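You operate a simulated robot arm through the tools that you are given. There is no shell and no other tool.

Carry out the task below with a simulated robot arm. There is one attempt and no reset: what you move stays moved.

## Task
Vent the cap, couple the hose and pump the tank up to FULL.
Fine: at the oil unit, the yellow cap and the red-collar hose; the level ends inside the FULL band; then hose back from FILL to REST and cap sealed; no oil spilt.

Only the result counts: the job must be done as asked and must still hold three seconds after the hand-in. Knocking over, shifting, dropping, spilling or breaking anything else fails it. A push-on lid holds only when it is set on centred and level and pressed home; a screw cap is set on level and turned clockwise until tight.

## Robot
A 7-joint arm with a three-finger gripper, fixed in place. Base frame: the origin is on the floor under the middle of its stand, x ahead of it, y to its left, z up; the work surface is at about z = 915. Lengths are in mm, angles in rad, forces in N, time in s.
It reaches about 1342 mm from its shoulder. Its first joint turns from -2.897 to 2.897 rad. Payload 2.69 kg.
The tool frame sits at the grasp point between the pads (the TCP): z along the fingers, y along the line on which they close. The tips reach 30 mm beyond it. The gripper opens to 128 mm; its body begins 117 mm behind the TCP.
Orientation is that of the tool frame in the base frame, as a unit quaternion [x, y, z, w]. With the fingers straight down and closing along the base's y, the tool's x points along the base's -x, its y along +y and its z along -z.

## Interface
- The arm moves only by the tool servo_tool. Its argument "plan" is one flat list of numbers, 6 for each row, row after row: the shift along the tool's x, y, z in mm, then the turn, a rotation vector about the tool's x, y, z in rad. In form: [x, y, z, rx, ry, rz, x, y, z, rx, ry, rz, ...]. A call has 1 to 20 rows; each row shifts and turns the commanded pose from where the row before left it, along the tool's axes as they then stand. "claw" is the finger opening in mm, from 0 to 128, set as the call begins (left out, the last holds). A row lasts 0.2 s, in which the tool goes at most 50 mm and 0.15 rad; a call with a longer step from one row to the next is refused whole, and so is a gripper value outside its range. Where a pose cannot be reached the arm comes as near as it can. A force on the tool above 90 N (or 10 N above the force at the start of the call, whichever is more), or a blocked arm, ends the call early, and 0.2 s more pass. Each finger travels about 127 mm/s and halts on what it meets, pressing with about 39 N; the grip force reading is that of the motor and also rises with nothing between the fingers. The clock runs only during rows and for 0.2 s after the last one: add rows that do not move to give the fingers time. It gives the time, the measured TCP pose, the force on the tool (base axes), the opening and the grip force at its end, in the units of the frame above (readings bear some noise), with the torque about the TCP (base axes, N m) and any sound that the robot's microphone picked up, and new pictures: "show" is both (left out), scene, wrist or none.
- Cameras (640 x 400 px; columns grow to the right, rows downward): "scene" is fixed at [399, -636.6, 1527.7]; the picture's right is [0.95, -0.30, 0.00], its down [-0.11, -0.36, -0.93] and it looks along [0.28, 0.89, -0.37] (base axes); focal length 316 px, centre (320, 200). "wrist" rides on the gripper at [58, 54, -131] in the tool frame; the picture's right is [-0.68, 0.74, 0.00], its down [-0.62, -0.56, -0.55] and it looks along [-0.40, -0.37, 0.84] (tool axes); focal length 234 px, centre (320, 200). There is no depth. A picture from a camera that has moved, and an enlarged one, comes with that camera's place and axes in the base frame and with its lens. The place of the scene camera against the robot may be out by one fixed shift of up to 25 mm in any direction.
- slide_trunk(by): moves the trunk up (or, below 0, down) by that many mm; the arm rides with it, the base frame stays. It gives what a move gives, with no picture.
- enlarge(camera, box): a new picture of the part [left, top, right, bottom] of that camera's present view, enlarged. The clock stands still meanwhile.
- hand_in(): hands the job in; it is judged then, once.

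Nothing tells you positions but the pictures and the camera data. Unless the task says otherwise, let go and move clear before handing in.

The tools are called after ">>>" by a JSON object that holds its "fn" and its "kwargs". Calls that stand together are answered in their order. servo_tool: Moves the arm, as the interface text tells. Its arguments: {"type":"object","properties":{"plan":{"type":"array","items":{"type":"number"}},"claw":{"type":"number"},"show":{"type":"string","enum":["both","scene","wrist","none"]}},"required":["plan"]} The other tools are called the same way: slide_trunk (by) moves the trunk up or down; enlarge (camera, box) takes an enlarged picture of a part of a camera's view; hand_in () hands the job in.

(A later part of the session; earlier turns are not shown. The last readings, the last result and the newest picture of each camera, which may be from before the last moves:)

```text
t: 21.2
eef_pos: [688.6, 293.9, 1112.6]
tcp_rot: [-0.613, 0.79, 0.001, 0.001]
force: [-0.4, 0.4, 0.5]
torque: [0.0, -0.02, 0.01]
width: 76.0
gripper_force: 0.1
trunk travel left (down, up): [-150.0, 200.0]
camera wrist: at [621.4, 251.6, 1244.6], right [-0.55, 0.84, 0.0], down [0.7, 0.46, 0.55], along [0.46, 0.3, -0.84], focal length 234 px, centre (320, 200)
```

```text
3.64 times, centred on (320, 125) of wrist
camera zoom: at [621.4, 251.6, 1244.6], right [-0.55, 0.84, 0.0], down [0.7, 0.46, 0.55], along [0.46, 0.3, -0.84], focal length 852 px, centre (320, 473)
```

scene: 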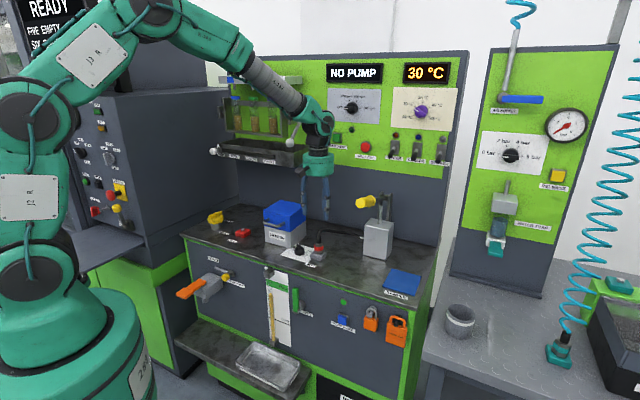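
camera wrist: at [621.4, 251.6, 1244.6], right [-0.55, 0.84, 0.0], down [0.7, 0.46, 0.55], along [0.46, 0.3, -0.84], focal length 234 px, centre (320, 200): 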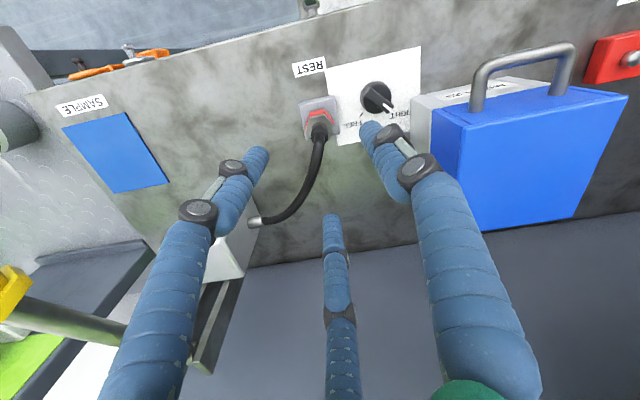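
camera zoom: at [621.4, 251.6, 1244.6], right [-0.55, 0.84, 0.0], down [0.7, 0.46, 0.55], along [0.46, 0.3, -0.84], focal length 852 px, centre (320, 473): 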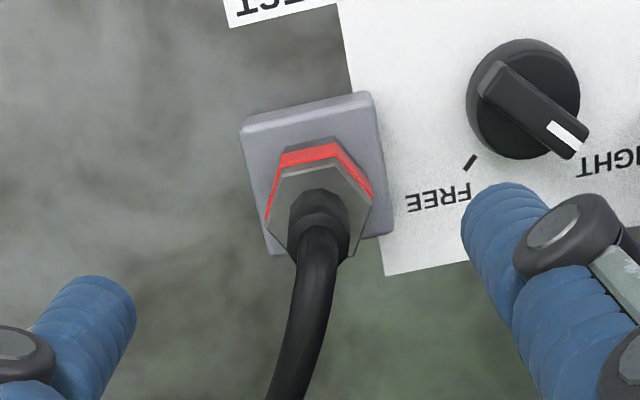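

Alignment is good, but with this yaw one finger would come close to the hose bend. I'll yaw 60° so the other set of hex flats is gripped and the hose leaves through the middle of a gap.

>>> {"fn": "servo_tool", "kwargs": {"plan": [0, 0, 0, 0, 0, 0.1496, 0, 0, 0, 0, 0, 0.1496, 0, 0, 0, 0, 0, 0.1496, 0, 0, 0, 0, 0, 0.1496, 0, 0, 0, 0, 0, 0.1496, 0, 0, 0, 0, 0, 0.1496, 0, 0, 0, 0, 0, 0.1496]}}

>>> {"fn": "enlarge", "kwargs": {"camera": "wrist", "box": [240, 60, 400, 200]}}

```text
t: 22.8
eef_pos: [688.6, 295.2, 1112.0]
tcp_rot: [-0.135, 0.991, -0.001, 0.0]
force: [0.5, 0.3, 0.2]
torque: [0.02, -0.03, -0.01]
width: 76.1
gripper_force: 0.0
trunk travel left (down, up): [-150.0, 200.0]
camera wrist: at [616.8, 331.2, 1244.7], right [0.45, 0.89, 0.0], down [0.74, -0.38, 0.55], along [0.49, -0.25, -0.84], focal length 234 px, centre (320, 200)
```

scene: 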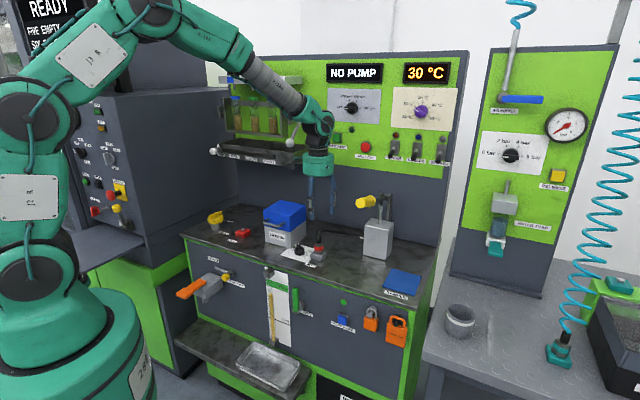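
wrist: 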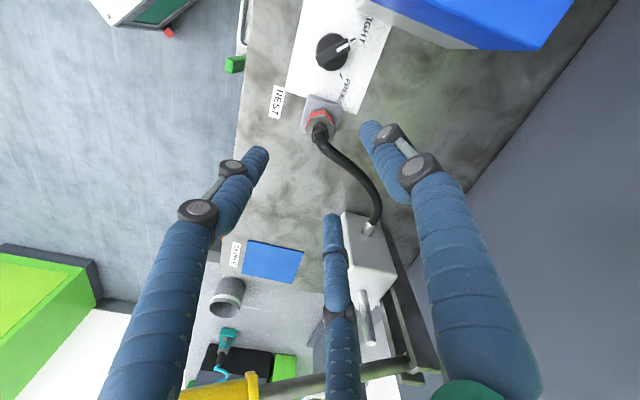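

```text
2.86 times, centred on (320, 130) of wrist
camera zoom: at [616.8, 331.2, 1244.7], right [0.45, 0.89, 0.0], down [0.74, -0.38, 0.55], along [0.49, -0.25, -0.84], focal length 669 px, centre (320, 400)
```

zoom: 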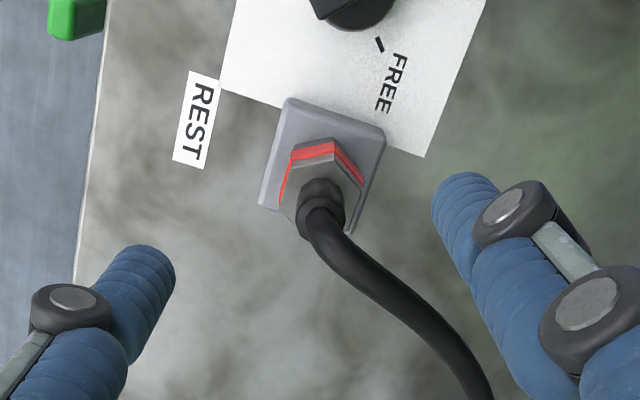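

The hose now exits cleanly between two fingers. Descending to just above the grip height.

>>> {"fn": "servo_tool", "kwargs": {"plan": [0, 0, 40, 0, 0, 0, 0, 0, 40, 0, 0, 0, 0, 0, 30, 0, 0, 0], "show": "wrist"}}

>>> {"fn": "enlarge", "kwargs": {"camera": "wrist", "box": [220, 100, 420, 260]}}

```text
t: 23.6
eef_pos: [688.1, 293.7, 1002.9]
tcp_rot: [-0.136, 0.991, 0.0, -0.001]
force: [0.2, -0.3, 0.7]
torque: [0.0, 0.01, 0.02]
width: 76.0
gripper_force: 0.1
trunk travel left (down, up): [-150.0, 200.0]
camera wrist: at [616.8, 330.0, 1135.2], right [0.45, 0.89, 0.0], down [0.75, -0.38, 0.55], along [0.49, -0.25, -0.84], focal length 234 px, centre (320, 200)
```

wrist: 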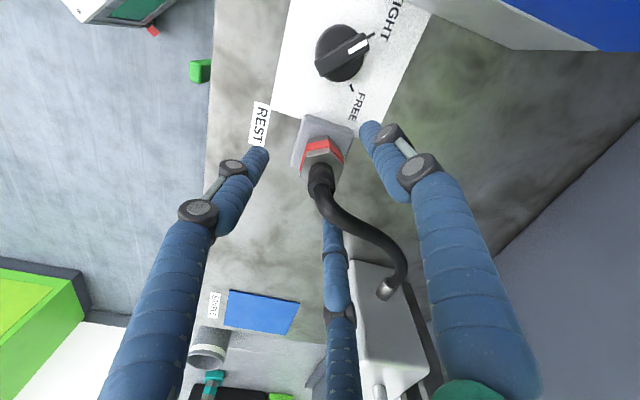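

```text
2.50 times, centred on (320, 180) of wrist
camera zoom: at [616.8, 330.0, 1135.2], right [0.45, 0.89, 0.0], down [0.75, -0.38, 0.55], along [0.49, -0.25, -0.84], focal length 585 px, centre (320, 250)
```

zoom: 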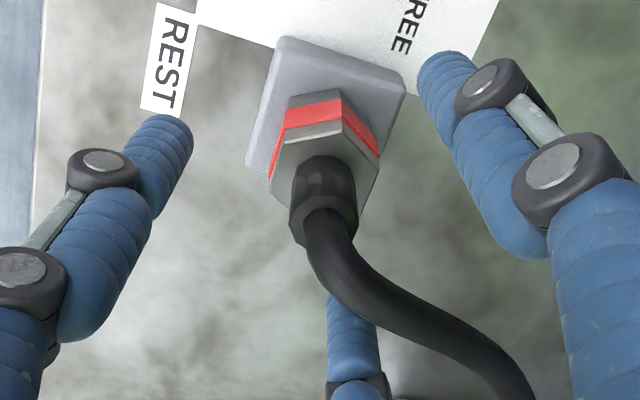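

Good alignment. Lowering to grip height and closing gently on the coupler.

>>> {"fn": "servo_tool", "kwargs": {"plan": [0, 0, 20, 0, 0, 0, 0, 0, 16, 0, 0, 0, 0, 0, 0, 0, 0, 0], "show": "none"}}

>>> {"fn": "servo_tool", "kwargs": {"plan": [0, 0, 0, 0, 0, 0, 0, 0, 0, 0, 0, 0, 0, 0, 0, 0, 0, 0], "claw": 15}}

>>> {"fn": "enlarge", "kwargs": {"camera": "wrist", "box": [220, 120, 420, 280]}}

```text
t: 24.4
eef_pos: [688.1, 294.3, 967.7]
tcp_rot: [-0.136, 0.991, 0.0, 0.0]
force: [0.0, -0.6, -1.0]
torque: [0.0, 0.02, -0.02]
width: 76.1
gripper_force: 0.2
trunk travel left (down, up): [-150.0, 200.0]
```

```text
t: 25.2
eef_pos: [689.5, 294.3, 968.1]
tcp_rot: [-0.136, 0.991, 0.0, 0.001]
force: [19.5, -8.6, -1.9]
torque: [-0.26, -0.62, -0.04]
width: 28.8
gripper_force: 39.0
trunk travel left (down, up): [-150.0, 200.0]
camera wrist: at [617.4, 330.7, 1099.4], right [0.45, 0.89, 0.0], down [0.74, -0.38, 0.55], along [0.49, -0.25, -0.84], focal length 234 px, centre (320, 200)
```

scene: 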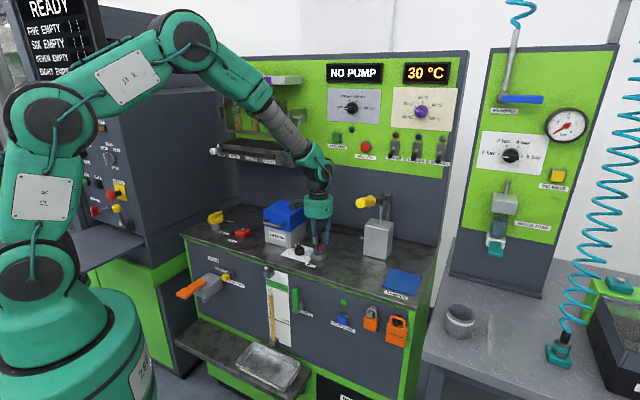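
wrist: 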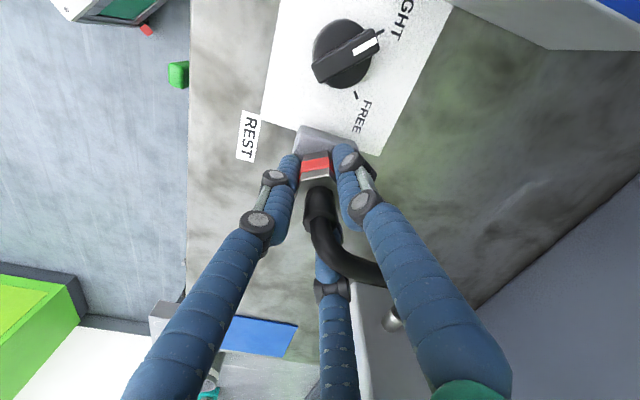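

```text
2.50 times, centred on (320, 200) of wrist
camera zoom: at [617.4, 330.7, 1099.4], right [0.45, 0.89, 0.0], down [0.74, -0.38, 0.55], along [0.49, -0.25, -0.84], focal length 585 px, centre (320, 200)
```

zoom: 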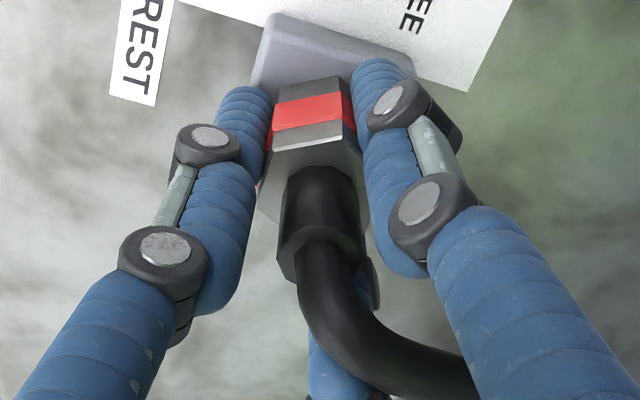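

The coupler is gripped (28.8 mm across the flats). I'll relieve the small side force and lift it slowly off the REST.

>>> {"fn": "servo_tool", "kwargs": {"plan": [-1.3, -1.0, 0, 0, 0, 0, 0, 0, -6, 0, 0, 0, 0, 0, -8, 0, 0, 0, 0, 0, -10, 0, 0, 0, 0, 0, -12, 0, 0, 0]}}

>>> {"fn": "enlarge", "kwargs": {"camera": "scene", "box": [270, 170, 410, 270]}}

```text
t: 26.4
eef_pos: [689.4, 293.8, 1004.1]
tcp_rot: [-0.135, 0.991, 0.0, 0.001]
force: [0.0, -0.4, -0.1]
torque: [0.03, 0.0, -0.02]
width: 28.7
gripper_force: 39.0
trunk travel left (down, up): [-150.0, 200.0]
camera wrist: at [617.9, 330.8, 1135.1], right [0.45, 0.89, 0.0], down [0.75, -0.38, 0.55], along [0.49, -0.25, -0.84], focal length 234 px, centre (320, 200)
```

scene: 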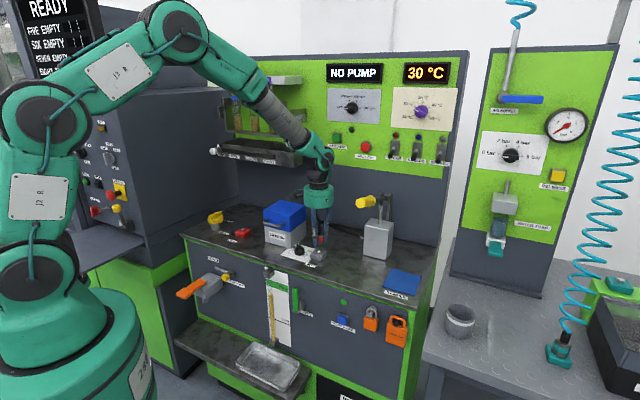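
wrist: 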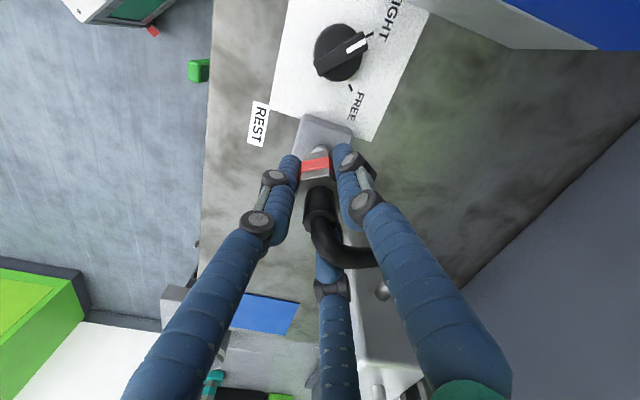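

```text
4.00 times, centred on (340, 220) of scene
camera zoom: at [399.0, -636.6, 1527.7], right [0.95, -0.3, 0.0], down [-0.11, -0.36, -0.93], along [0.28, 0.89, -0.37], focal length 1265 px, centre (240, 120)
```

zoom: 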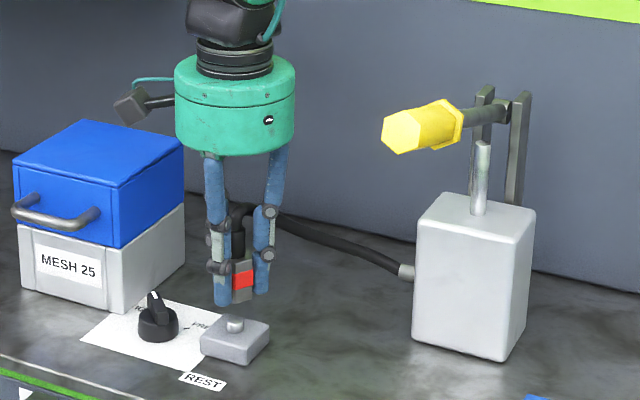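

Coupler is free, exposing a nipple at REST, and the hose gives no pull. I'll lift above the filter box height and carry it to the left in front of the box.

>>> {"fn": "servo_tool", "kwargs": {"plan": [0, 0, -32, 0, 0, 0, 0, 0, -32, 0, 0, 0, 0, 0, -32, 0, 0, 0, 23.4, -13.2, 0, 0, 0, 0, 23.4, -13.2, 0, 0, 0, 0, 21.95, 39.0, 0, 0, 0, 0, 21.95, 39.0, 0, 0, 0, 0, 21.95, 39.0, 0, 0, 0, 0, 21.95, 39.0, 0, 0, 0, 0]}}

>>> {"fn": "enlarge", "kwargs": {"camera": "scene", "box": [200, 150, 420, 290]}}

```text
t: 28.4
eef_pos: [523.6, 381.2, 1099.7]
tcp_rot: [-0.136, 0.991, 0.0, -0.001]
force: [0.1, -0.2, -1.3]
torque: [0.01, -0.01, -0.01]
width: 28.7
gripper_force: 39.2
trunk travel left (down, up): [-150.0, 200.0]
camera wrist: at [452.4, 418.2, 1231.7], right [0.45, 0.89, 0.0], down [0.75, -0.38, 0.55], along [0.49, -0.25, -0.84], focal length 234 px, centre (320, 200)
```

scene: 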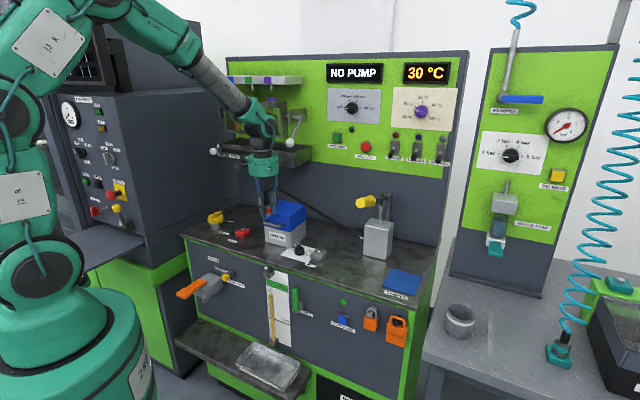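
wrist: 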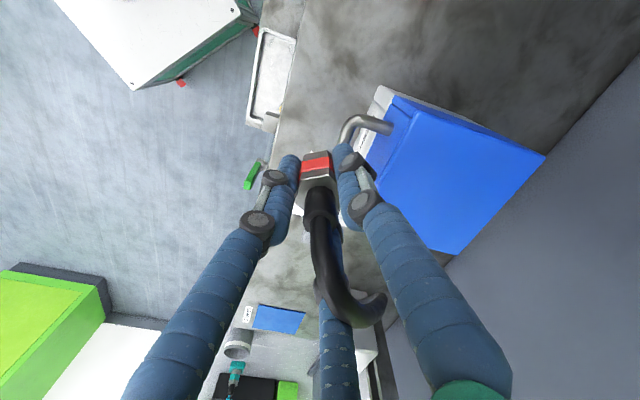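

```text
2.86 times, centred on (310, 220) of scene
camera zoom: at [399.0, -636.6, 1527.7], right [0.95, -0.3, 0.0], down [-0.11, -0.36, -0.93], along [0.28, 0.89, -0.37], focal length 904 px, centre (349, 143)
```

zoom: 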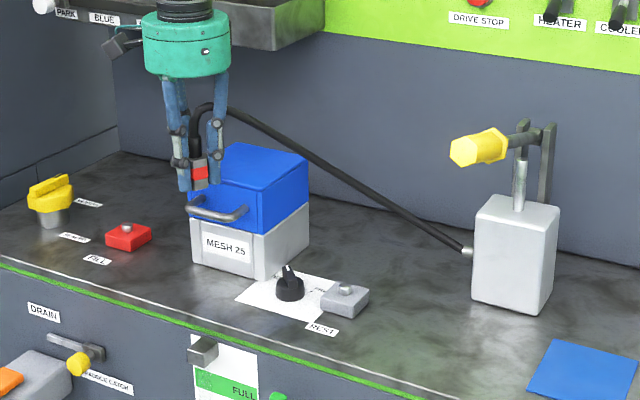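

The hose behaves as a light spline. Continue left to the FILL lateral position and yaw back 60°.

>>> {"fn": "servo_tool", "kwargs": {"plan": [21.95, 39.0, 0, 0, 0, 0, 21.95, 39.0, 0, 0, 0, 0, 21.95, 39.0, 0, 0, 0, 0, 21.95, 39.0, 0, 0, 0, 0, 0, 0, 0, 0, 0, -0.1496, 0, 0, 0, 0, 0, -0.1496, 0, 0, 0, 0, 0, -0.1496, 0, 0, 0, 0, 0, -0.1496, 0, 0, 0, 0, 0, -0.1496, 0, 0, 0, 0, 0, -0.1496, 0, 0, 0, 0, 0, -0.1496]}}

>>> {"fn": "enlarge", "kwargs": {"camera": "wrist", "box": [240, 60, 400, 200]}}

```text
t: 30.8
eef_pos: [397.5, 508.7, 1098.8]
tcp_rot: [-0.614, 0.789, 0.0, 0.0]
force: [0.1, -0.6, -0.9]
torque: [-0.02, -0.03, 0.0]
width: 28.6
gripper_force: 39.0
trunk travel left (down, up): [-150.0, 200.0]
camera wrist: at [331.1, 466.3, 1230.9], right [-0.55, 0.84, 0.0], down [0.7, 0.46, 0.55], along [0.46, 0.3, -0.84], focal length 234 px, centre (320, 200)
```

scene: 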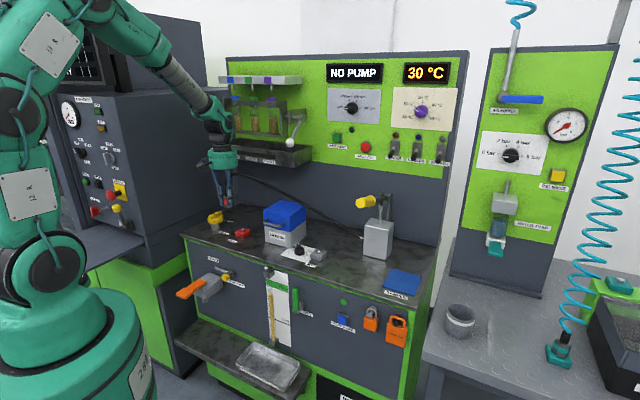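
wrist: 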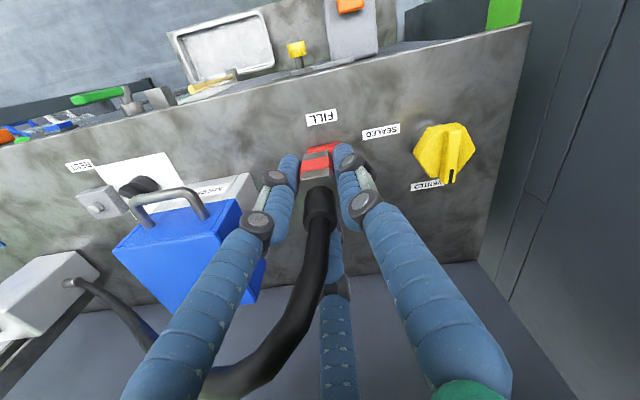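

```text
2.86 times, centred on (320, 130) of wrist
camera zoom: at [331.1, 466.3, 1230.9], right [-0.55, 0.84, 0.0], down [0.7, 0.46, 0.55], along [0.46, 0.3, -0.84], focal length 669 px, centre (320, 400)
```

zoom: 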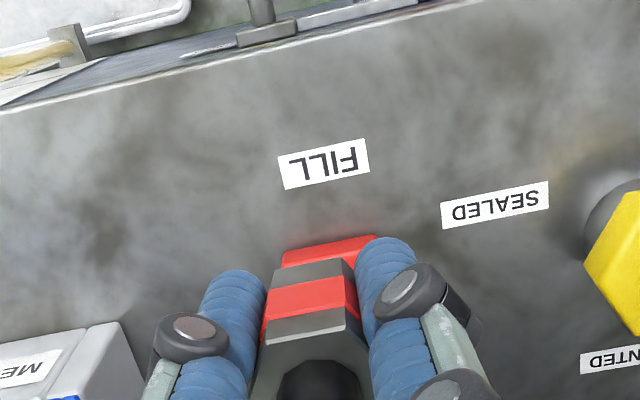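

FILL is hidden behind the coupler. I'll move forward to be above it so the nipple appears ahead of the coupler in the picture.

>>> {"fn": "servo_tool", "kwargs": {"plan": [-24.5, -14.7, 0, 0, 0, 0, -24.5, -14.7, 0, 0, 0, 0, 0, 0, 0, 0, 0, 0], "show": "wrist"}}

>>> {"fn": "enlarge", "kwargs": {"camera": "wrist", "box": [270, 90, 370, 190]}}

>>> {"fn": "enlarge", "kwargs": {"camera": "scene", "box": [200, 180, 280, 250]}}

```text
t: 31.6
eef_pos: [440.6, 549.6, 1098.0]
tcp_rot: [-0.614, 0.79, 0.0, -0.001]
force: [-0.2, 1.2, -1.9]
torque: [0.01, 0.06, -0.01]
width: 28.5
gripper_force: 39.1
trunk travel left (down, up): [-150.0, 200.0]
camera wrist: at [373.2, 508.1, 1230.3], right [-0.55, 0.84, 0.0], down [0.7, 0.46, 0.55], along [0.46, 0.3, -0.84], focal length 234 px, centre (320, 200)
```

wrist: 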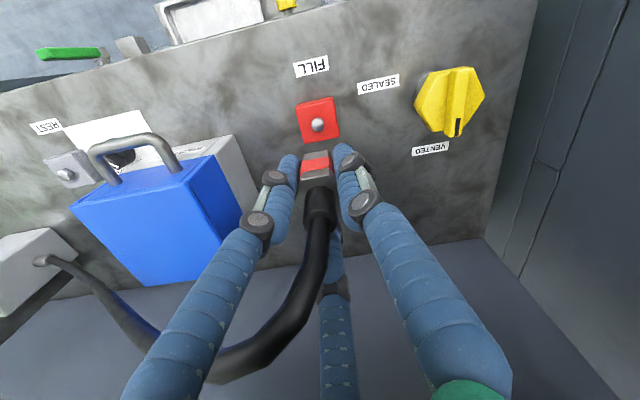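

```text
4.00 times, centred on (320, 140) of wrist
camera zoom: at [373.2, 508.1, 1230.3], right [-0.55, 0.84, 0.0], down [0.7, 0.46, 0.55], along [0.46, 0.3, -0.84], focal length 937 px, centre (320, 440)
```

zoom: 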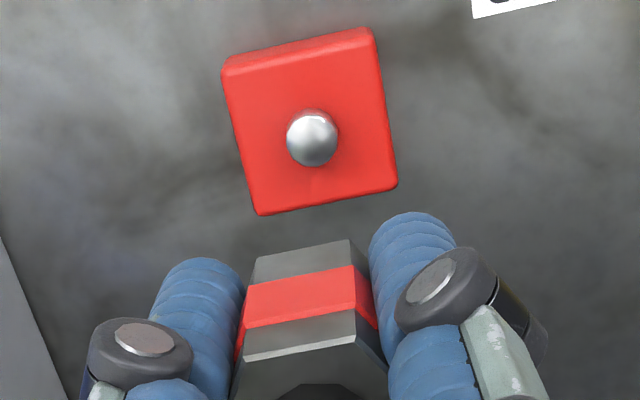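

```text
5.71 times, centred on (240, 215) of scene
camera zoom: at [399.0, -636.6, 1527.7], right [0.95, -0.3, 0.0], down [-0.11, -0.36, -0.93], along [0.28, 0.89, -0.37], focal length 1807 px, centre (777, 114)
```

zoom: 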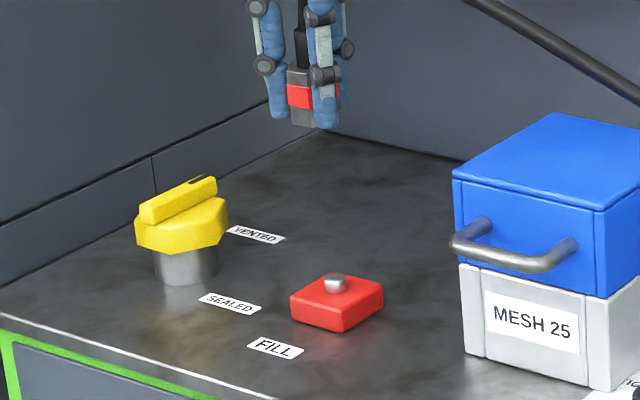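

Nipple appears about 1.5 mm off the tool axis. I'll correct and descend partway, then re-check.

>>> {"fn": "servo_tool", "kwargs": {"plan": [0.9, -1.4, 30, 0, 0, 0, 0, 0, 35, 0, 0, 0, 0, 0, 0, 0, 0, 0], "show": "wrist"}}

>>> {"fn": "enlarge", "kwargs": {"camera": "wrist", "box": [270, 100, 370, 200]}}

>>> {"fn": "enlarge", "kwargs": {"camera": "scene", "box": [200, 180, 280, 250]}}

```text
t: 32.4
eef_pos: [442.1, 548.3, 1033.8]
tcp_rot: [-0.613, 0.79, 0.0, 0.0]
force: [1.5, 0.3, -1.6]
torque: [-0.04, 0.02, 0.01]
width: 28.5
gripper_force: 39.0
trunk travel left (down, up): [-150.0, 200.0]
camera wrist: at [375.1, 506.1, 1165.7], right [-0.55, 0.84, 0.0], down [0.7, 0.46, 0.55], along [0.46, 0.3, -0.84], focal length 234 px, centre (320, 200)
```

wrist: 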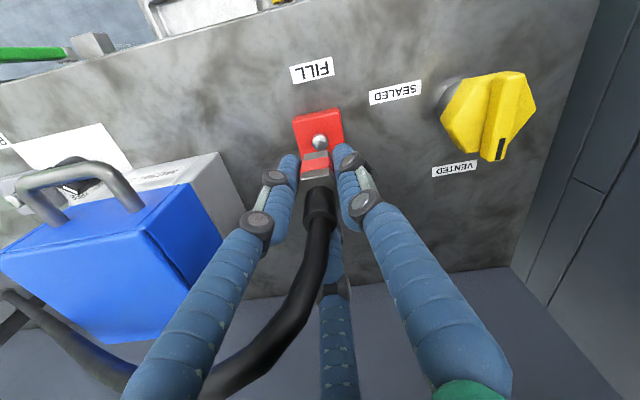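

```text
4.00 times, centred on (320, 150) of wrist
camera zoom: at [375.1, 506.1, 1165.7], right [-0.55, 0.84, 0.0], down [0.7, 0.46, 0.55], along [0.46, 0.3, -0.84], focal length 937 px, centre (320, 400)
```

zoom: 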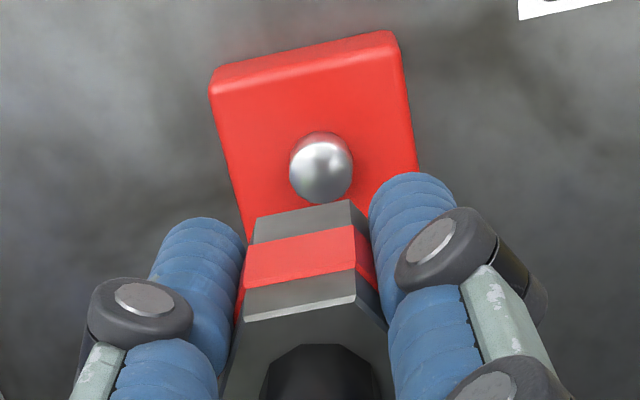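

```text
5.71 times, centred on (240, 215) of scene
camera zoom: at [399.0, -636.6, 1527.7], right [0.95, -0.3, 0.0], down [-0.11, -0.36, -0.93], along [0.28, 0.89, -0.37], focal length 1807 px, centre (777, 114)
```

zoom: 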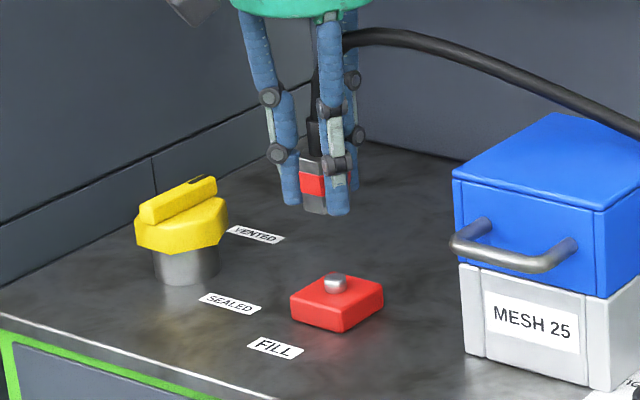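

Aligned within a millimetre. Descending to just above the nipple, then slowly onto it while watching the force.

>>> {"fn": "servo_tool", "kwargs": {"plan": [0, 0.5, 22, 0, 0, 0, 0, 0, 20, 0, 0, 0, 0, 0, 0, 0, 0, 0], "show": "wrist"}}

>>> {"fn": "enlarge", "kwargs": {"camera": "wrist", "box": [270, 110, 370, 210]}}

>>> {"fn": "enlarge", "kwargs": {"camera": "scene", "box": [215, 195, 275, 250]}}

```text
t: 33.2
eef_pos: [441.7, 547.0, 992.5]
tcp_rot: [-0.613, 0.79, 0.0, 0.0]
force: [0.8, 0.0, -1.2]
torque: [-0.03, 0.0, -0.02]
width: 28.9
gripper_force: 39.0
trunk travel left (down, up): [-150.0, 200.0]
camera wrist: at [373.7, 505.7, 1123.7], right [-0.55, 0.84, 0.0], down [0.7, 0.46, 0.55], along [0.46, 0.3, -0.84], focal length 234 px, centre (320, 200)
```

wrist: 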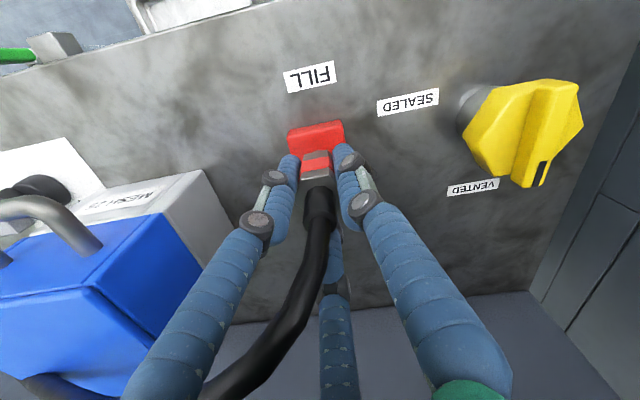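

```text
4.00 times, centred on (320, 160) of wrist
camera zoom: at [373.7, 505.7, 1123.7], right [-0.55, 0.84, 0.0], down [0.7, 0.46, 0.55], along [0.46, 0.3, -0.84], focal length 937 px, centre (320, 360)
```

zoom: 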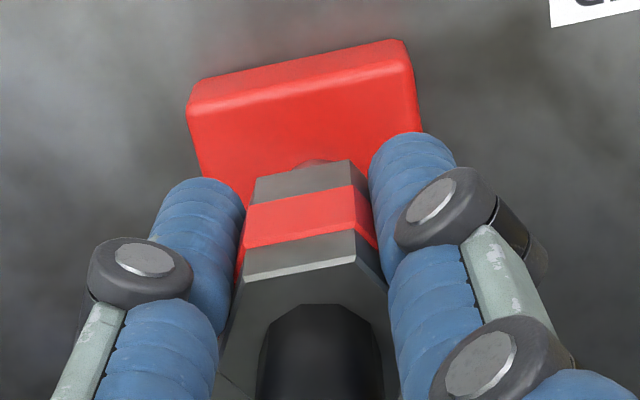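

```text
7.27 times, centred on (245, 222) of scene
camera zoom: at [399.0, -636.6, 1527.7], right [0.95, -0.3, 0.0], down [-0.11, -0.36, -0.93], along [0.28, 0.89, -0.37], focal length 2300 px, centre (866, 36)
```

zoom: 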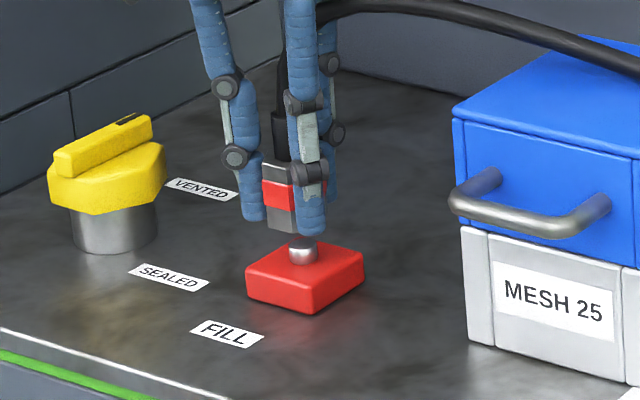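

The scene view suggests the coupler may be offset relative to the nipple; let me zoom closer to check before lowering.

>>> {"fn": "enlarge", "kwargs": {"camera": "scene", "box": [228, 205, 258, 235]}}

>>> {"fn": "enlarge", "kwargs": {"camera": "wrist", "box": [295, 135, 345, 175]}}

```text
13.33 times, centred on (243, 220) of scene
camera zoom: at [399.0, -636.6, 1527.7], right [0.95, -0.3, 0.0], down [-0.11, -0.36, -0.93], along [0.28, 0.89, -0.37], focal length 4217 px, centre (1347, -67)
```

zoom: 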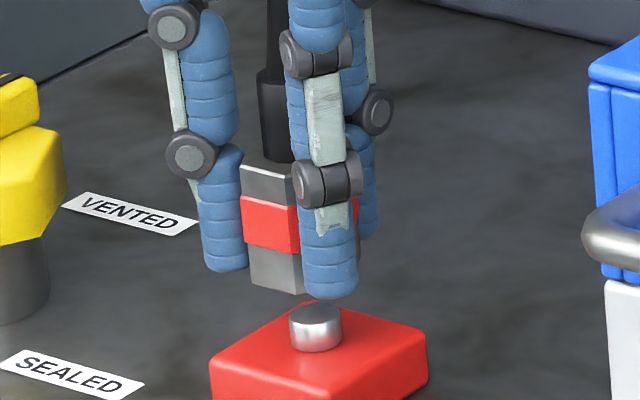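

```text
10.00 times, centred on (320, 155) of wrist
camera zoom: at [373.7, 505.7, 1123.7], right [-0.55, 0.84, 0.0], down [0.7, 0.46, 0.55], along [0.46, 0.3, -0.84], focal length 2342 px, centre (320, 650)
```

zoom: 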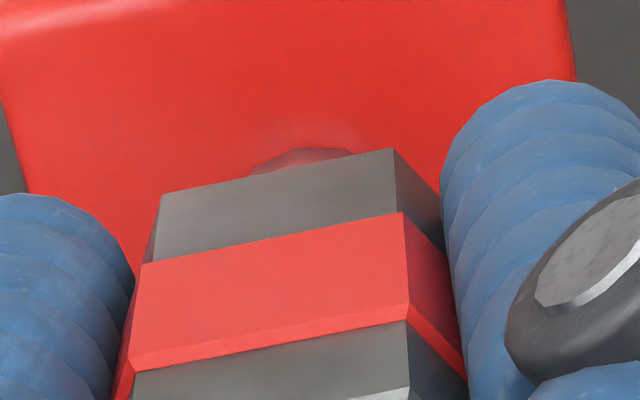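

Accounting for perspective, the offset is about 1 mm. I'll correct it and lower slowly.

>>> {"fn": "servo_tool", "kwargs": {"plan": [0.4, -0.8, 3, 0, 0, 0, 0, 0, 4, 0, 0, 0, 0, 0, 4, 0, 0, 0, 0, 0, 0, 0, 0, 0], "show": "none"}}

```text
t: 34.2
eef_pos: [441.4, 546.7, 980.1]
tcp_rot: [-0.613, 0.79, 0.0, 0.0]
force: [-0.1, -0.9, -0.7]
torque: [0.03, 0.03, 0.01]
width: 28.8
gripper_force: 39.1
trunk travel left (down, up): [-150.0, 200.0]
```

>>> {"fn": "servo_tool", "kwargs": {"plan": [0, 0, 3, 0, 0, 0, 0, 0, 3, 0, 0, 0, 0, 0, 0, 0, 0, 0], "show": "scene"}}

>>> {"fn": "enlarge", "kwargs": {"camera": "scene", "box": [228, 205, 258, 235]}}

```text
t: 35.0
eef_pos: [440.9, 548.8, 975.2]
tcp_rot: [-0.613, 0.79, 0.0, 0.0]
force: [0.6, 0.7, -0.3]
torque: [0.0, -0.01, -0.01]
width: 28.8
gripper_force: 39.3
trunk travel left (down, up): [-150.0, 200.0]
```

scene: 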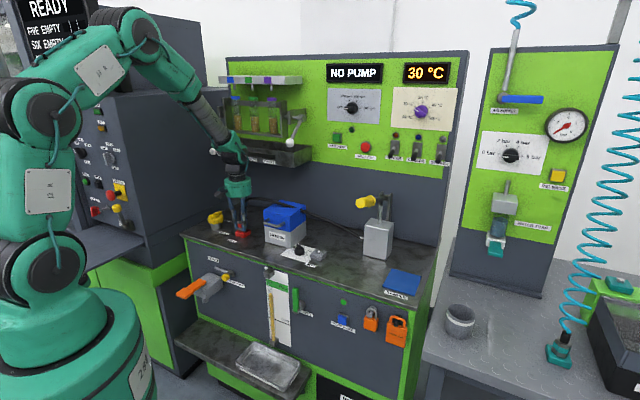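

```text
13.33 times, centred on (243, 220) of scene
camera zoom: at [399.0, -636.6, 1527.7], right [0.95, -0.3, 0.0], down [-0.11, -0.36, -0.93], along [0.28, 0.89, -0.37], focal length 4217 px, centre (1347, -67)
```

zoom: 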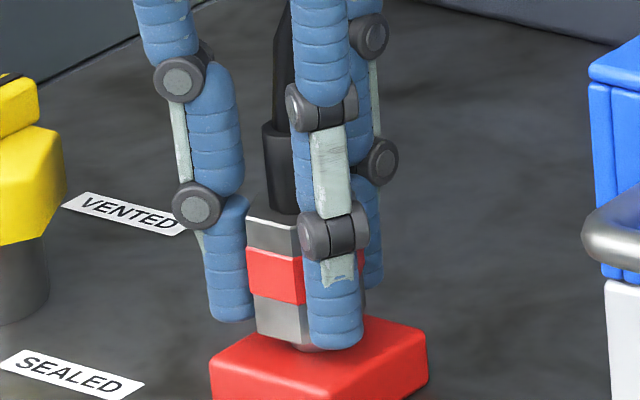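

No resistance so far; coupler is partway over the nipple. Continuing down to seat.

>>> {"fn": "servo_tool", "kwargs": {"plan": [0, 0, 2, 0, 0, 0, 0, 0, 2, 0, 0, 0, 0, 0, 2, 0, 0, 0, 0, 0, 0, 0, 0, 0], "show": "none"}}

```text
t: 36.0
eef_pos: [438.8, 546.7, 968.3]
tcp_rot: [-0.613, 0.79, -0.001, -0.001]
force: [0.4, -0.3, -1.0]
torque: [0.02, -0.04, -0.03]
width: 28.9
gripper_force: 38.6
trunk travel left (down, up): [-150.0, 200.0]
```

>>> {"fn": "servo_tool", "kwargs": {"plan": [0, 0, 1.5, 0, 0, 0, 0, 0, 1.5, 0, 0, 0, 0, 0, 0, 0, 0, 0], "show": "scene"}}

>>> {"fn": "enlarge", "kwargs": {"camera": "scene", "box": [228, 205, 258, 235]}}

```text
t: 36.8
eef_pos: [442.1, 547.4, 969.2]
tcp_rot: [-0.613, 0.79, 0.0, 0.002]
force: [9.7, 4.7, 22.2]
torque: [0.0, -0.16, 0.03]
width: 28.6
gripper_force: 38.8
trunk travel left (down, up): [-150.0, 200.0]
```

scene: 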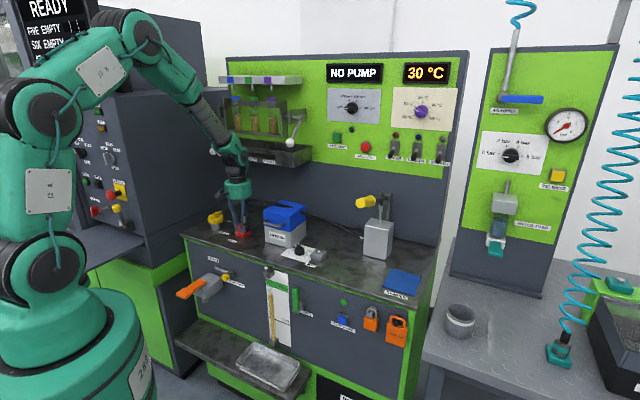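

```text
13.33 times, centred on (243, 220) of scene
camera zoom: at [399.0, -636.6, 1527.7], right [0.95, -0.3, 0.0], down [-0.11, -0.36, -0.93], along [0.28, 0.89, -0.37], focal length 4217 px, centre (1347, -67)
```

zoom: 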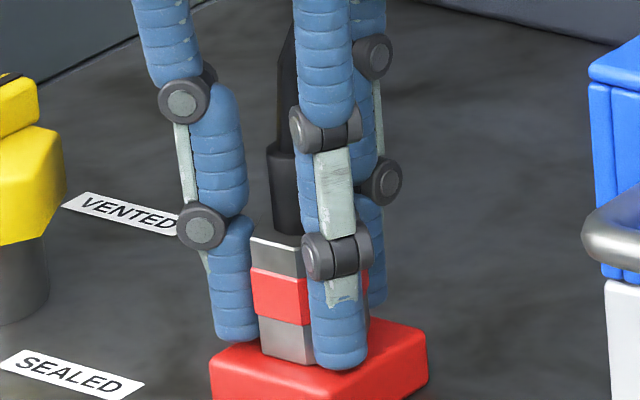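

Seating contact at 22 N. I'll press slightly more to be sure it's home, then release.

>>> {"fn": "servo_tool", "kwargs": {"plan": [0, 0, 1, 0, 0, 0, 0, 0, 1, 0, 0, 0, 0, 0, 0, 0, 0, 0], "show": "none"}}

```text
t: 37.6
eef_pos: [440.5, 548.0, 964.7]
tcp_rot: [-0.612, 0.791, 0.0, 0.002]
force: [16.5, 12.2, 25.4]
torque: [0.39, -0.51, 0.02]
width: 28.8
gripper_force: 39.1
trunk travel left (down, up): [-150.0, 200.0]
```

>>> {"fn": "servo_tool", "kwargs": {"plan": [0, 0, 0, 0, 0, 0, 0, 0, 0, 0, 0, 0, 0, 0, 0, 0, 0, 0], "claw": 80}}

>>> {"fn": "enlarge", "kwargs": {"camera": "scene", "box": [223, 200, 263, 240]}}

>>> {"fn": "enlarge", "kwargs": {"camera": "wrist", "box": [260, 110, 380, 230]}}

```text
t: 38.4
eef_pos: [439.0, 546.2, 962.7]
tcp_rot: [-0.613, 0.79, 0.0, -0.001]
force: [-0.5, 0.0, -0.8]
torque: [0.01, -0.01, -0.03]
width: 80.0
gripper_force: 0.1
trunk travel left (down, up): [-150.0, 200.0]
camera wrist: at [372.8, 504.3, 1094.4], right [-0.55, 0.84, 0.0], down [0.7, 0.46, 0.55], along [0.46, 0.3, -0.84], focal length 234 px, centre (320, 200)
```

scene: 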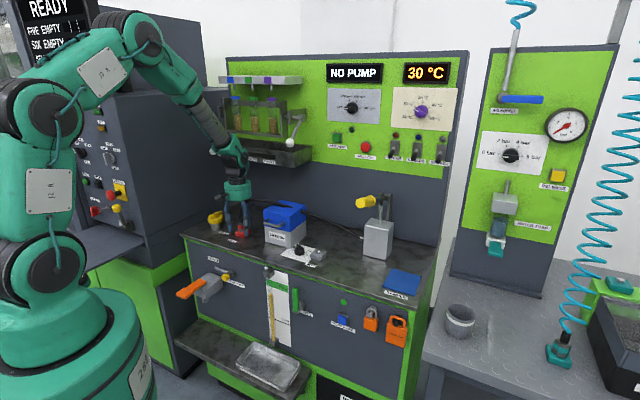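
wrist: 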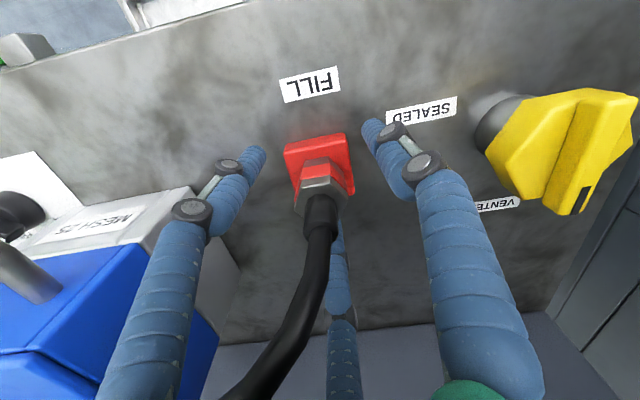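

```text
10.00 times, centred on (243, 220) of scene
camera zoom: at [399.0, -636.6, 1527.7], right [0.95, -0.3, 0.0], down [-0.11, -0.36, -0.93], along [0.28, 0.89, -0.37], focal length 3163 px, centre (1090, 0)
```

zoom: 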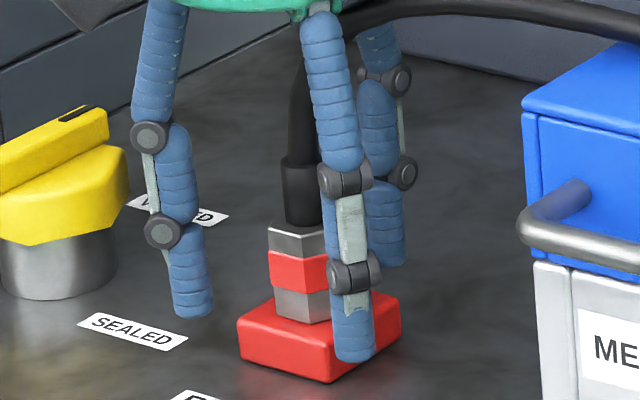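

```text
3.33 times, centred on (320, 170) of wrist
camera zoom: at [372.8, 504.3, 1094.4], right [-0.55, 0.84, 0.0], down [0.7, 0.46, 0.55], along [0.46, 0.3, -0.84], focal length 781 px, centre (320, 300)
```

zoom: 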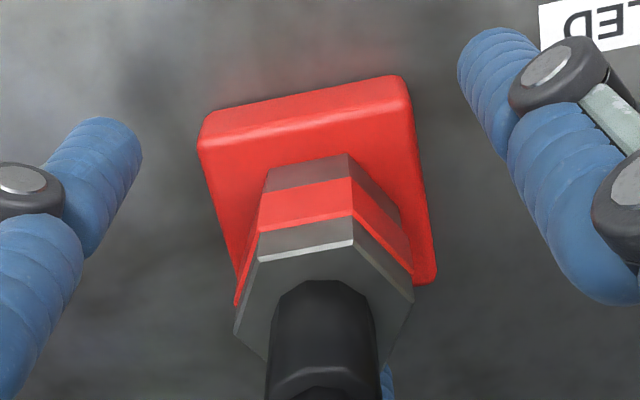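

The coupler is seated squarely on FILL. Next the pump handle: I'll raise clear, back away, and study the handle geometry.

>>> {"fn": "servo_tool", "kwargs": {"plan": [0, 0, -30, 0, 0, 0, 0, 0, -35, 0, 0, 0, 0, 0, -35, 0, 0, 0, 0, 0, -35, 0, 0, 0], "show": "wrist"}}

>>> {"fn": "enlarge", "kwargs": {"camera": "scene", "box": [350, 185, 400, 215]}}

>>> {"fn": "enlarge", "kwargs": {"camera": "scene", "box": [223, 195, 273, 245]}}

```text
t: 39.4
eef_pos: [439.7, 545.8, 1098.4]
tcp_rot: [-0.613, 0.79, 0.0, 0.0]
force: [-0.1, -0.1, 0.4]
torque: [-0.02, 0.03, -0.01]
width: 80.1
gripper_force: 0.0
trunk travel left (down, up): [-150.0, 200.0]
camera wrist: at [373.2, 503.4, 1230.6], right [-0.55, 0.84, 0.0], down [0.7, 0.46, 0.55], along [0.46, 0.3, -0.84], focal length 234 px, centre (320, 200)
```

wrist: 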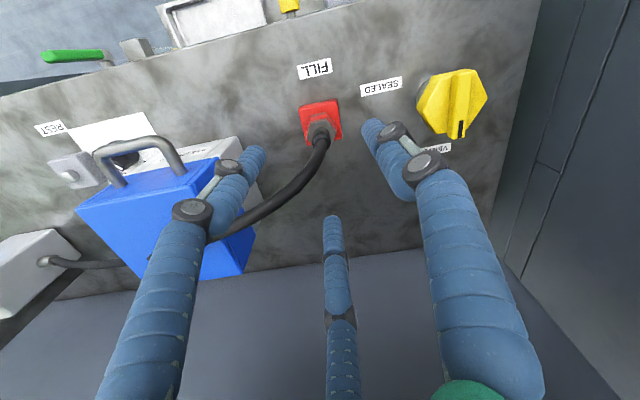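

```text
12.80 times, centred on (375, 200) of scene
camera zoom: at [399.0, -636.6, 1527.7], right [0.95, -0.3, 0.0], down [-0.11, -0.36, -0.93], along [0.28, 0.89, -0.37], focal length 4048 px, centre (-384, 200)
```

zoom: 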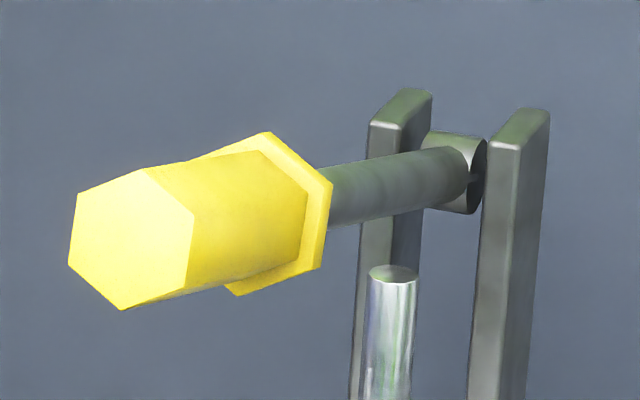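

```text
8.00 times, centred on (248, 220) of scene
camera zoom: at [399.0, -636.6, 1527.7], right [0.95, -0.3, 0.0], down [-0.11, -0.36, -0.93], along [0.28, 0.89, -0.37], focal length 2530 px, centre (896, 40)
```

zoom: 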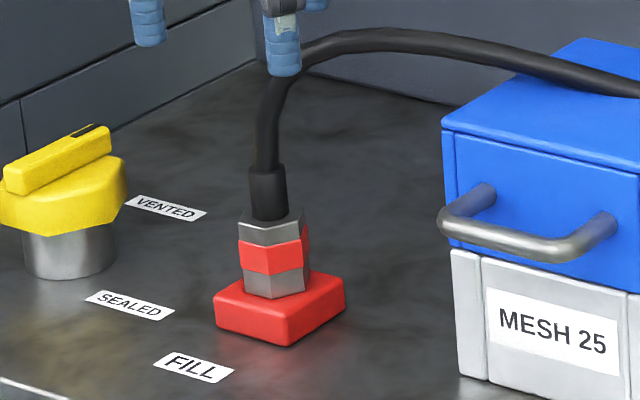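

Coupler sits correctly. The pump handle is a hex grip (corner up) pointing at the robot at about (755,112,1187). I'll back away, traverse right in front of the bench, then orient the gripper horizontally to hold the grip along its axis.

>>> {"fn": "servo_tool", "kwargs": {"plan": [0, 0, -40, 0, 0, 0, 33.9, 20.0, -18.4, 0, 0, 0, 33.9, 20.0, -18.4, 0, 0, 0, 33.9, 20.0, -18.4, 0, 0, 0, 33.9, 20.0, -18.4, 0, 0, 0, 33.9, 20.0, -18.4, 0, 0, 0, 22.4, -38.0, 0, 0, 0, 0, 22.4, -38.0, 0, 0, 0, 0, 22.4, -38.0, 0, 0, 0, 0, 22.4, -38.0, 0, 0, 0, 0, 22.4, -38.0, 0, 0, 0, 0, 22.4, -38.0, 0, 0, 0, 0, 22.4, -38.0, 0, 0, 0, 0, 22.4, -38.0, 0, 0, 0, 0, 22.4, -38.0, 0, 0, 0, 0, 22.4, -38.0, 0, 0, 0, 0, 22.4, -38.0, 0, 0, 0, 0, 22.4, -38.0, 0, 0, 0, 0], "show": "scene"}}

```text
t: 43.2
eef_pos: [676.1, 33.4, 1229.3]
tcp_rot: [-0.614, 0.789, -0.001, 0.0]
force: [-0.8, 0.3, 0.1]
torque: [-0.02, -0.02, 0.0]
width: 79.9
gripper_force: 0.0
trunk travel left (down, up): [-150.0, 200.0]
```

scene: 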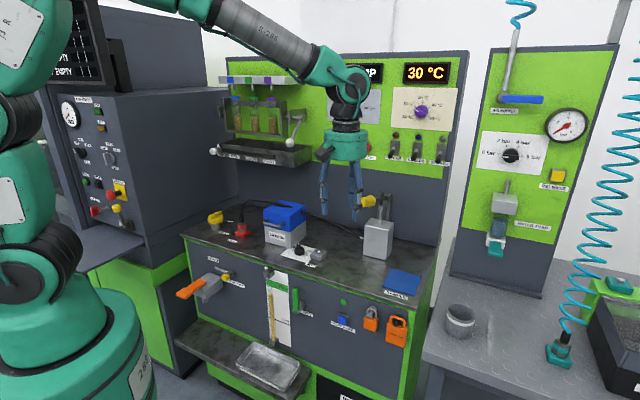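

>>> {"fn": "servo_tool", "kwargs": {"plan": [0, 0, 0, 0, 0, 0.1436, 0, 0, 0, 0, 0, 0.1436, 0, 0, 0, 0, 0, 0.1436, 0, 0, 0, 0, 0, 0.1436, 0, 0, 0, 0, 0, 0.1436, 0, 0, 0, 0, 0, 0.1436, 0, 0, 0, 0, 0, 0.1436, 0, 0, 0, 0, 0, 0.1436, 0, 0, 0, 0, 0, 0.1436, 0, 0, 0, 0, 0, 0.1436, 0, 0, 0, 0, 0, 0.1436], "show": "none"}}

>>> {"fn": "servo_tool", "kwargs": {"plan": [0, 0, 0, -0.1237, -0.0714, 0, 0, 0, 0, -0.1237, -0.0714, 0, 0, 0, 0, -0.1237, -0.0714, 0, 0, 0, 0, -0.1237, -0.0714, 0, 0, 0, 0, -0.1237, -0.0714, 0]}}

```text
t: 45.6
eef_pos: [677.2, 35.2, 1230.8]
tcp_rot: [0.13, 0.992, 0.0, 0.0]
force: [-0.2, 0.1, -0.6]
torque: [0.03, -0.01, -0.01]
width: 79.9
gripper_force: 0.0
trunk travel left (down, up): [-150.0, 200.0]
```

```text
t: 46.8
eef_pos: [676.8, 33.6, 1230.4]
tcp_rot: [0.122, 0.929, 0.278, 0.213]
force: [-0.2, -0.6, 0.1]
torque: [0.01, 0.03, 0.0]
width: 79.9
gripper_force: 0.0
trunk travel left (down, up): [-150.0, 200.0]
camera wrist: at [569.3, 37.6, 1342.0], right [0.67, 0.37, 0.64], down [0.23, -0.93, 0.3], along [0.7, -0.05, -0.71], focal length 234 px, centre (320, 200)
```

scene: 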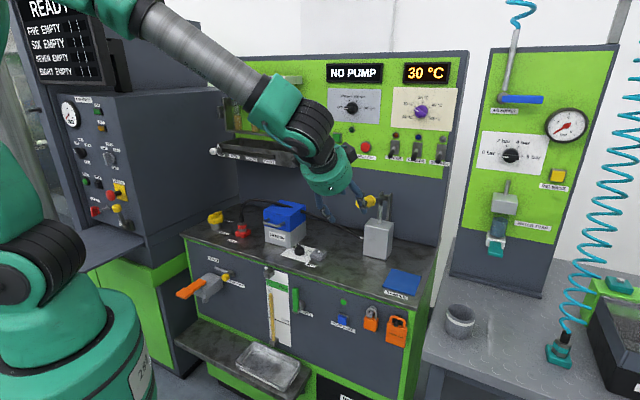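
wrist: 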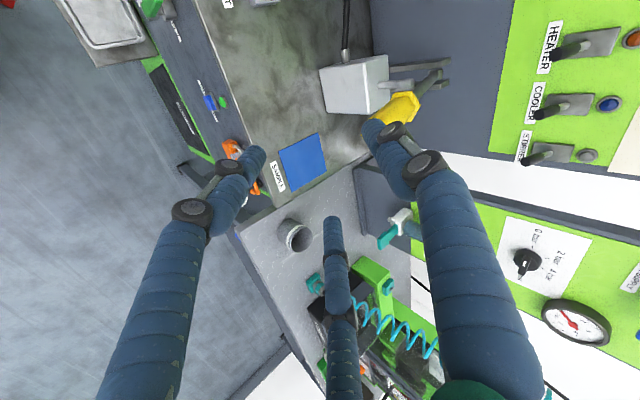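

Tilting works. Continuing until the fingers point horizontally into the bench.

>>> {"fn": "servo_tool", "kwargs": {"plan": [0, 0, 0, -0.1237, -0.0714, 0, 0, 0, 0, -0.1237, -0.0714, 0, 0, 0, 0, -0.1237, -0.0714, 0, 0, 0, 0, -0.1237, -0.0714, 0, 0, 0, 0, -0.1237, -0.0714, 0, 0, 0, 0, -0.1237, -0.0714, 0]}}

```text
t: 48.2
eef_pos: [677.3, 33.1, 1232.6]
tcp_rot: [0.093, 0.7, 0.562, 0.431]
force: [-0.7, 0.7, 1.7]
torque: [0.0, 0.0, -0.04]
width: 79.9
gripper_force: 0.0
trunk travel left (down, up): [-150.0, 200.0]
camera wrist: at [528.4, -3.7, 1249.5], right [0.15, -0.16, 0.98], down [0.19, -0.96, -0.18], along [0.97, 0.21, -0.12], focal length 234 px, centre (320, 200)
```

scene: 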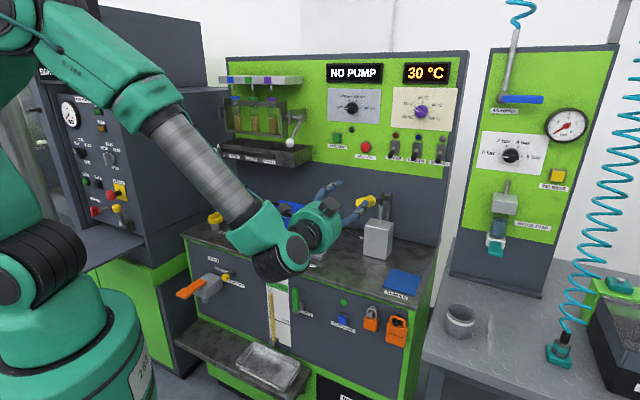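
wrist: 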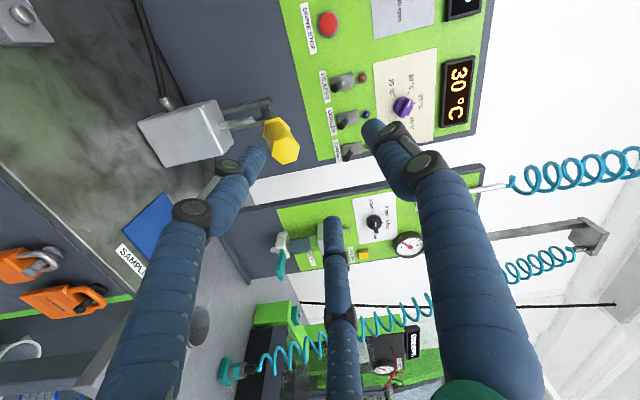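

The gripper now points horizontally toward the bench. I see the yellow hex grip's front face up-left in the wrist image; enlarging to triangulate it.

>>> {"fn": "enlarge", "kwargs": {"camera": "wrist", "box": [220, 80, 320, 180]}}

>>> {"fn": "enlarge", "kwargs": {"camera": "wrist", "box": [100, 60, 320, 220]}}

>>> {"fn": "enlarge", "kwargs": {"camera": "scene", "box": [300, 170, 410, 270]}}

```text
4.00 times, centred on (270, 130) of wrist
camera zoom: at [528.4, -3.7, 1249.5], right [0.15, -0.16, 0.98], down [0.19, -0.96, -0.18], along [0.97, 0.21, -0.12], focal length 937 px, centre (520, 480)
```

zoom: 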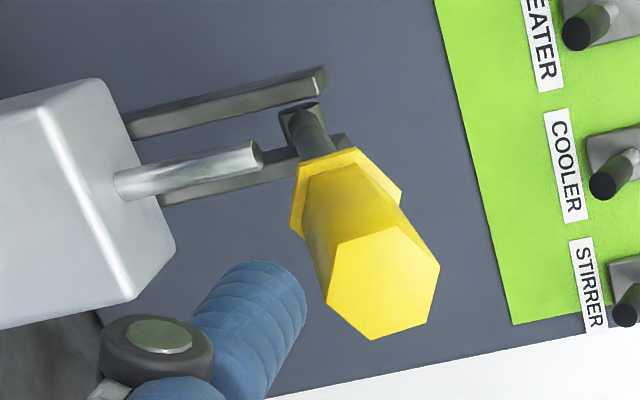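

```text
2.50 times, centred on (210, 140) of wrist
camera zoom: at [528.4, -3.7, 1249.5], right [0.15, -0.16, 0.98], down [0.19, -0.96, -0.18], along [0.97, 0.21, -0.12], focal length 585 px, centre (595, 350)
```

zoom: 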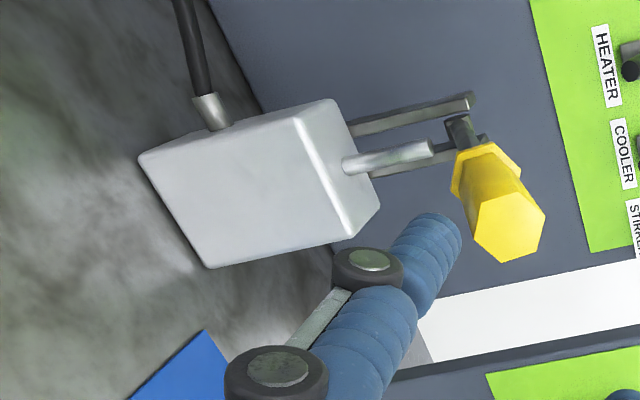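

```text
4.00 times, centred on (355, 220) of scene
camera zoom: at [399.0, -636.6, 1527.7], right [0.95, -0.3, 0.0], down [-0.11, -0.36, -0.93], along [0.28, 0.89, -0.37], focal length 1265 px, centre (180, 120)
```

zoom: 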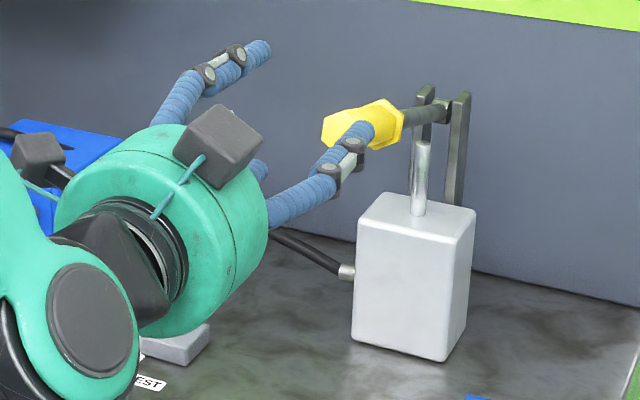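

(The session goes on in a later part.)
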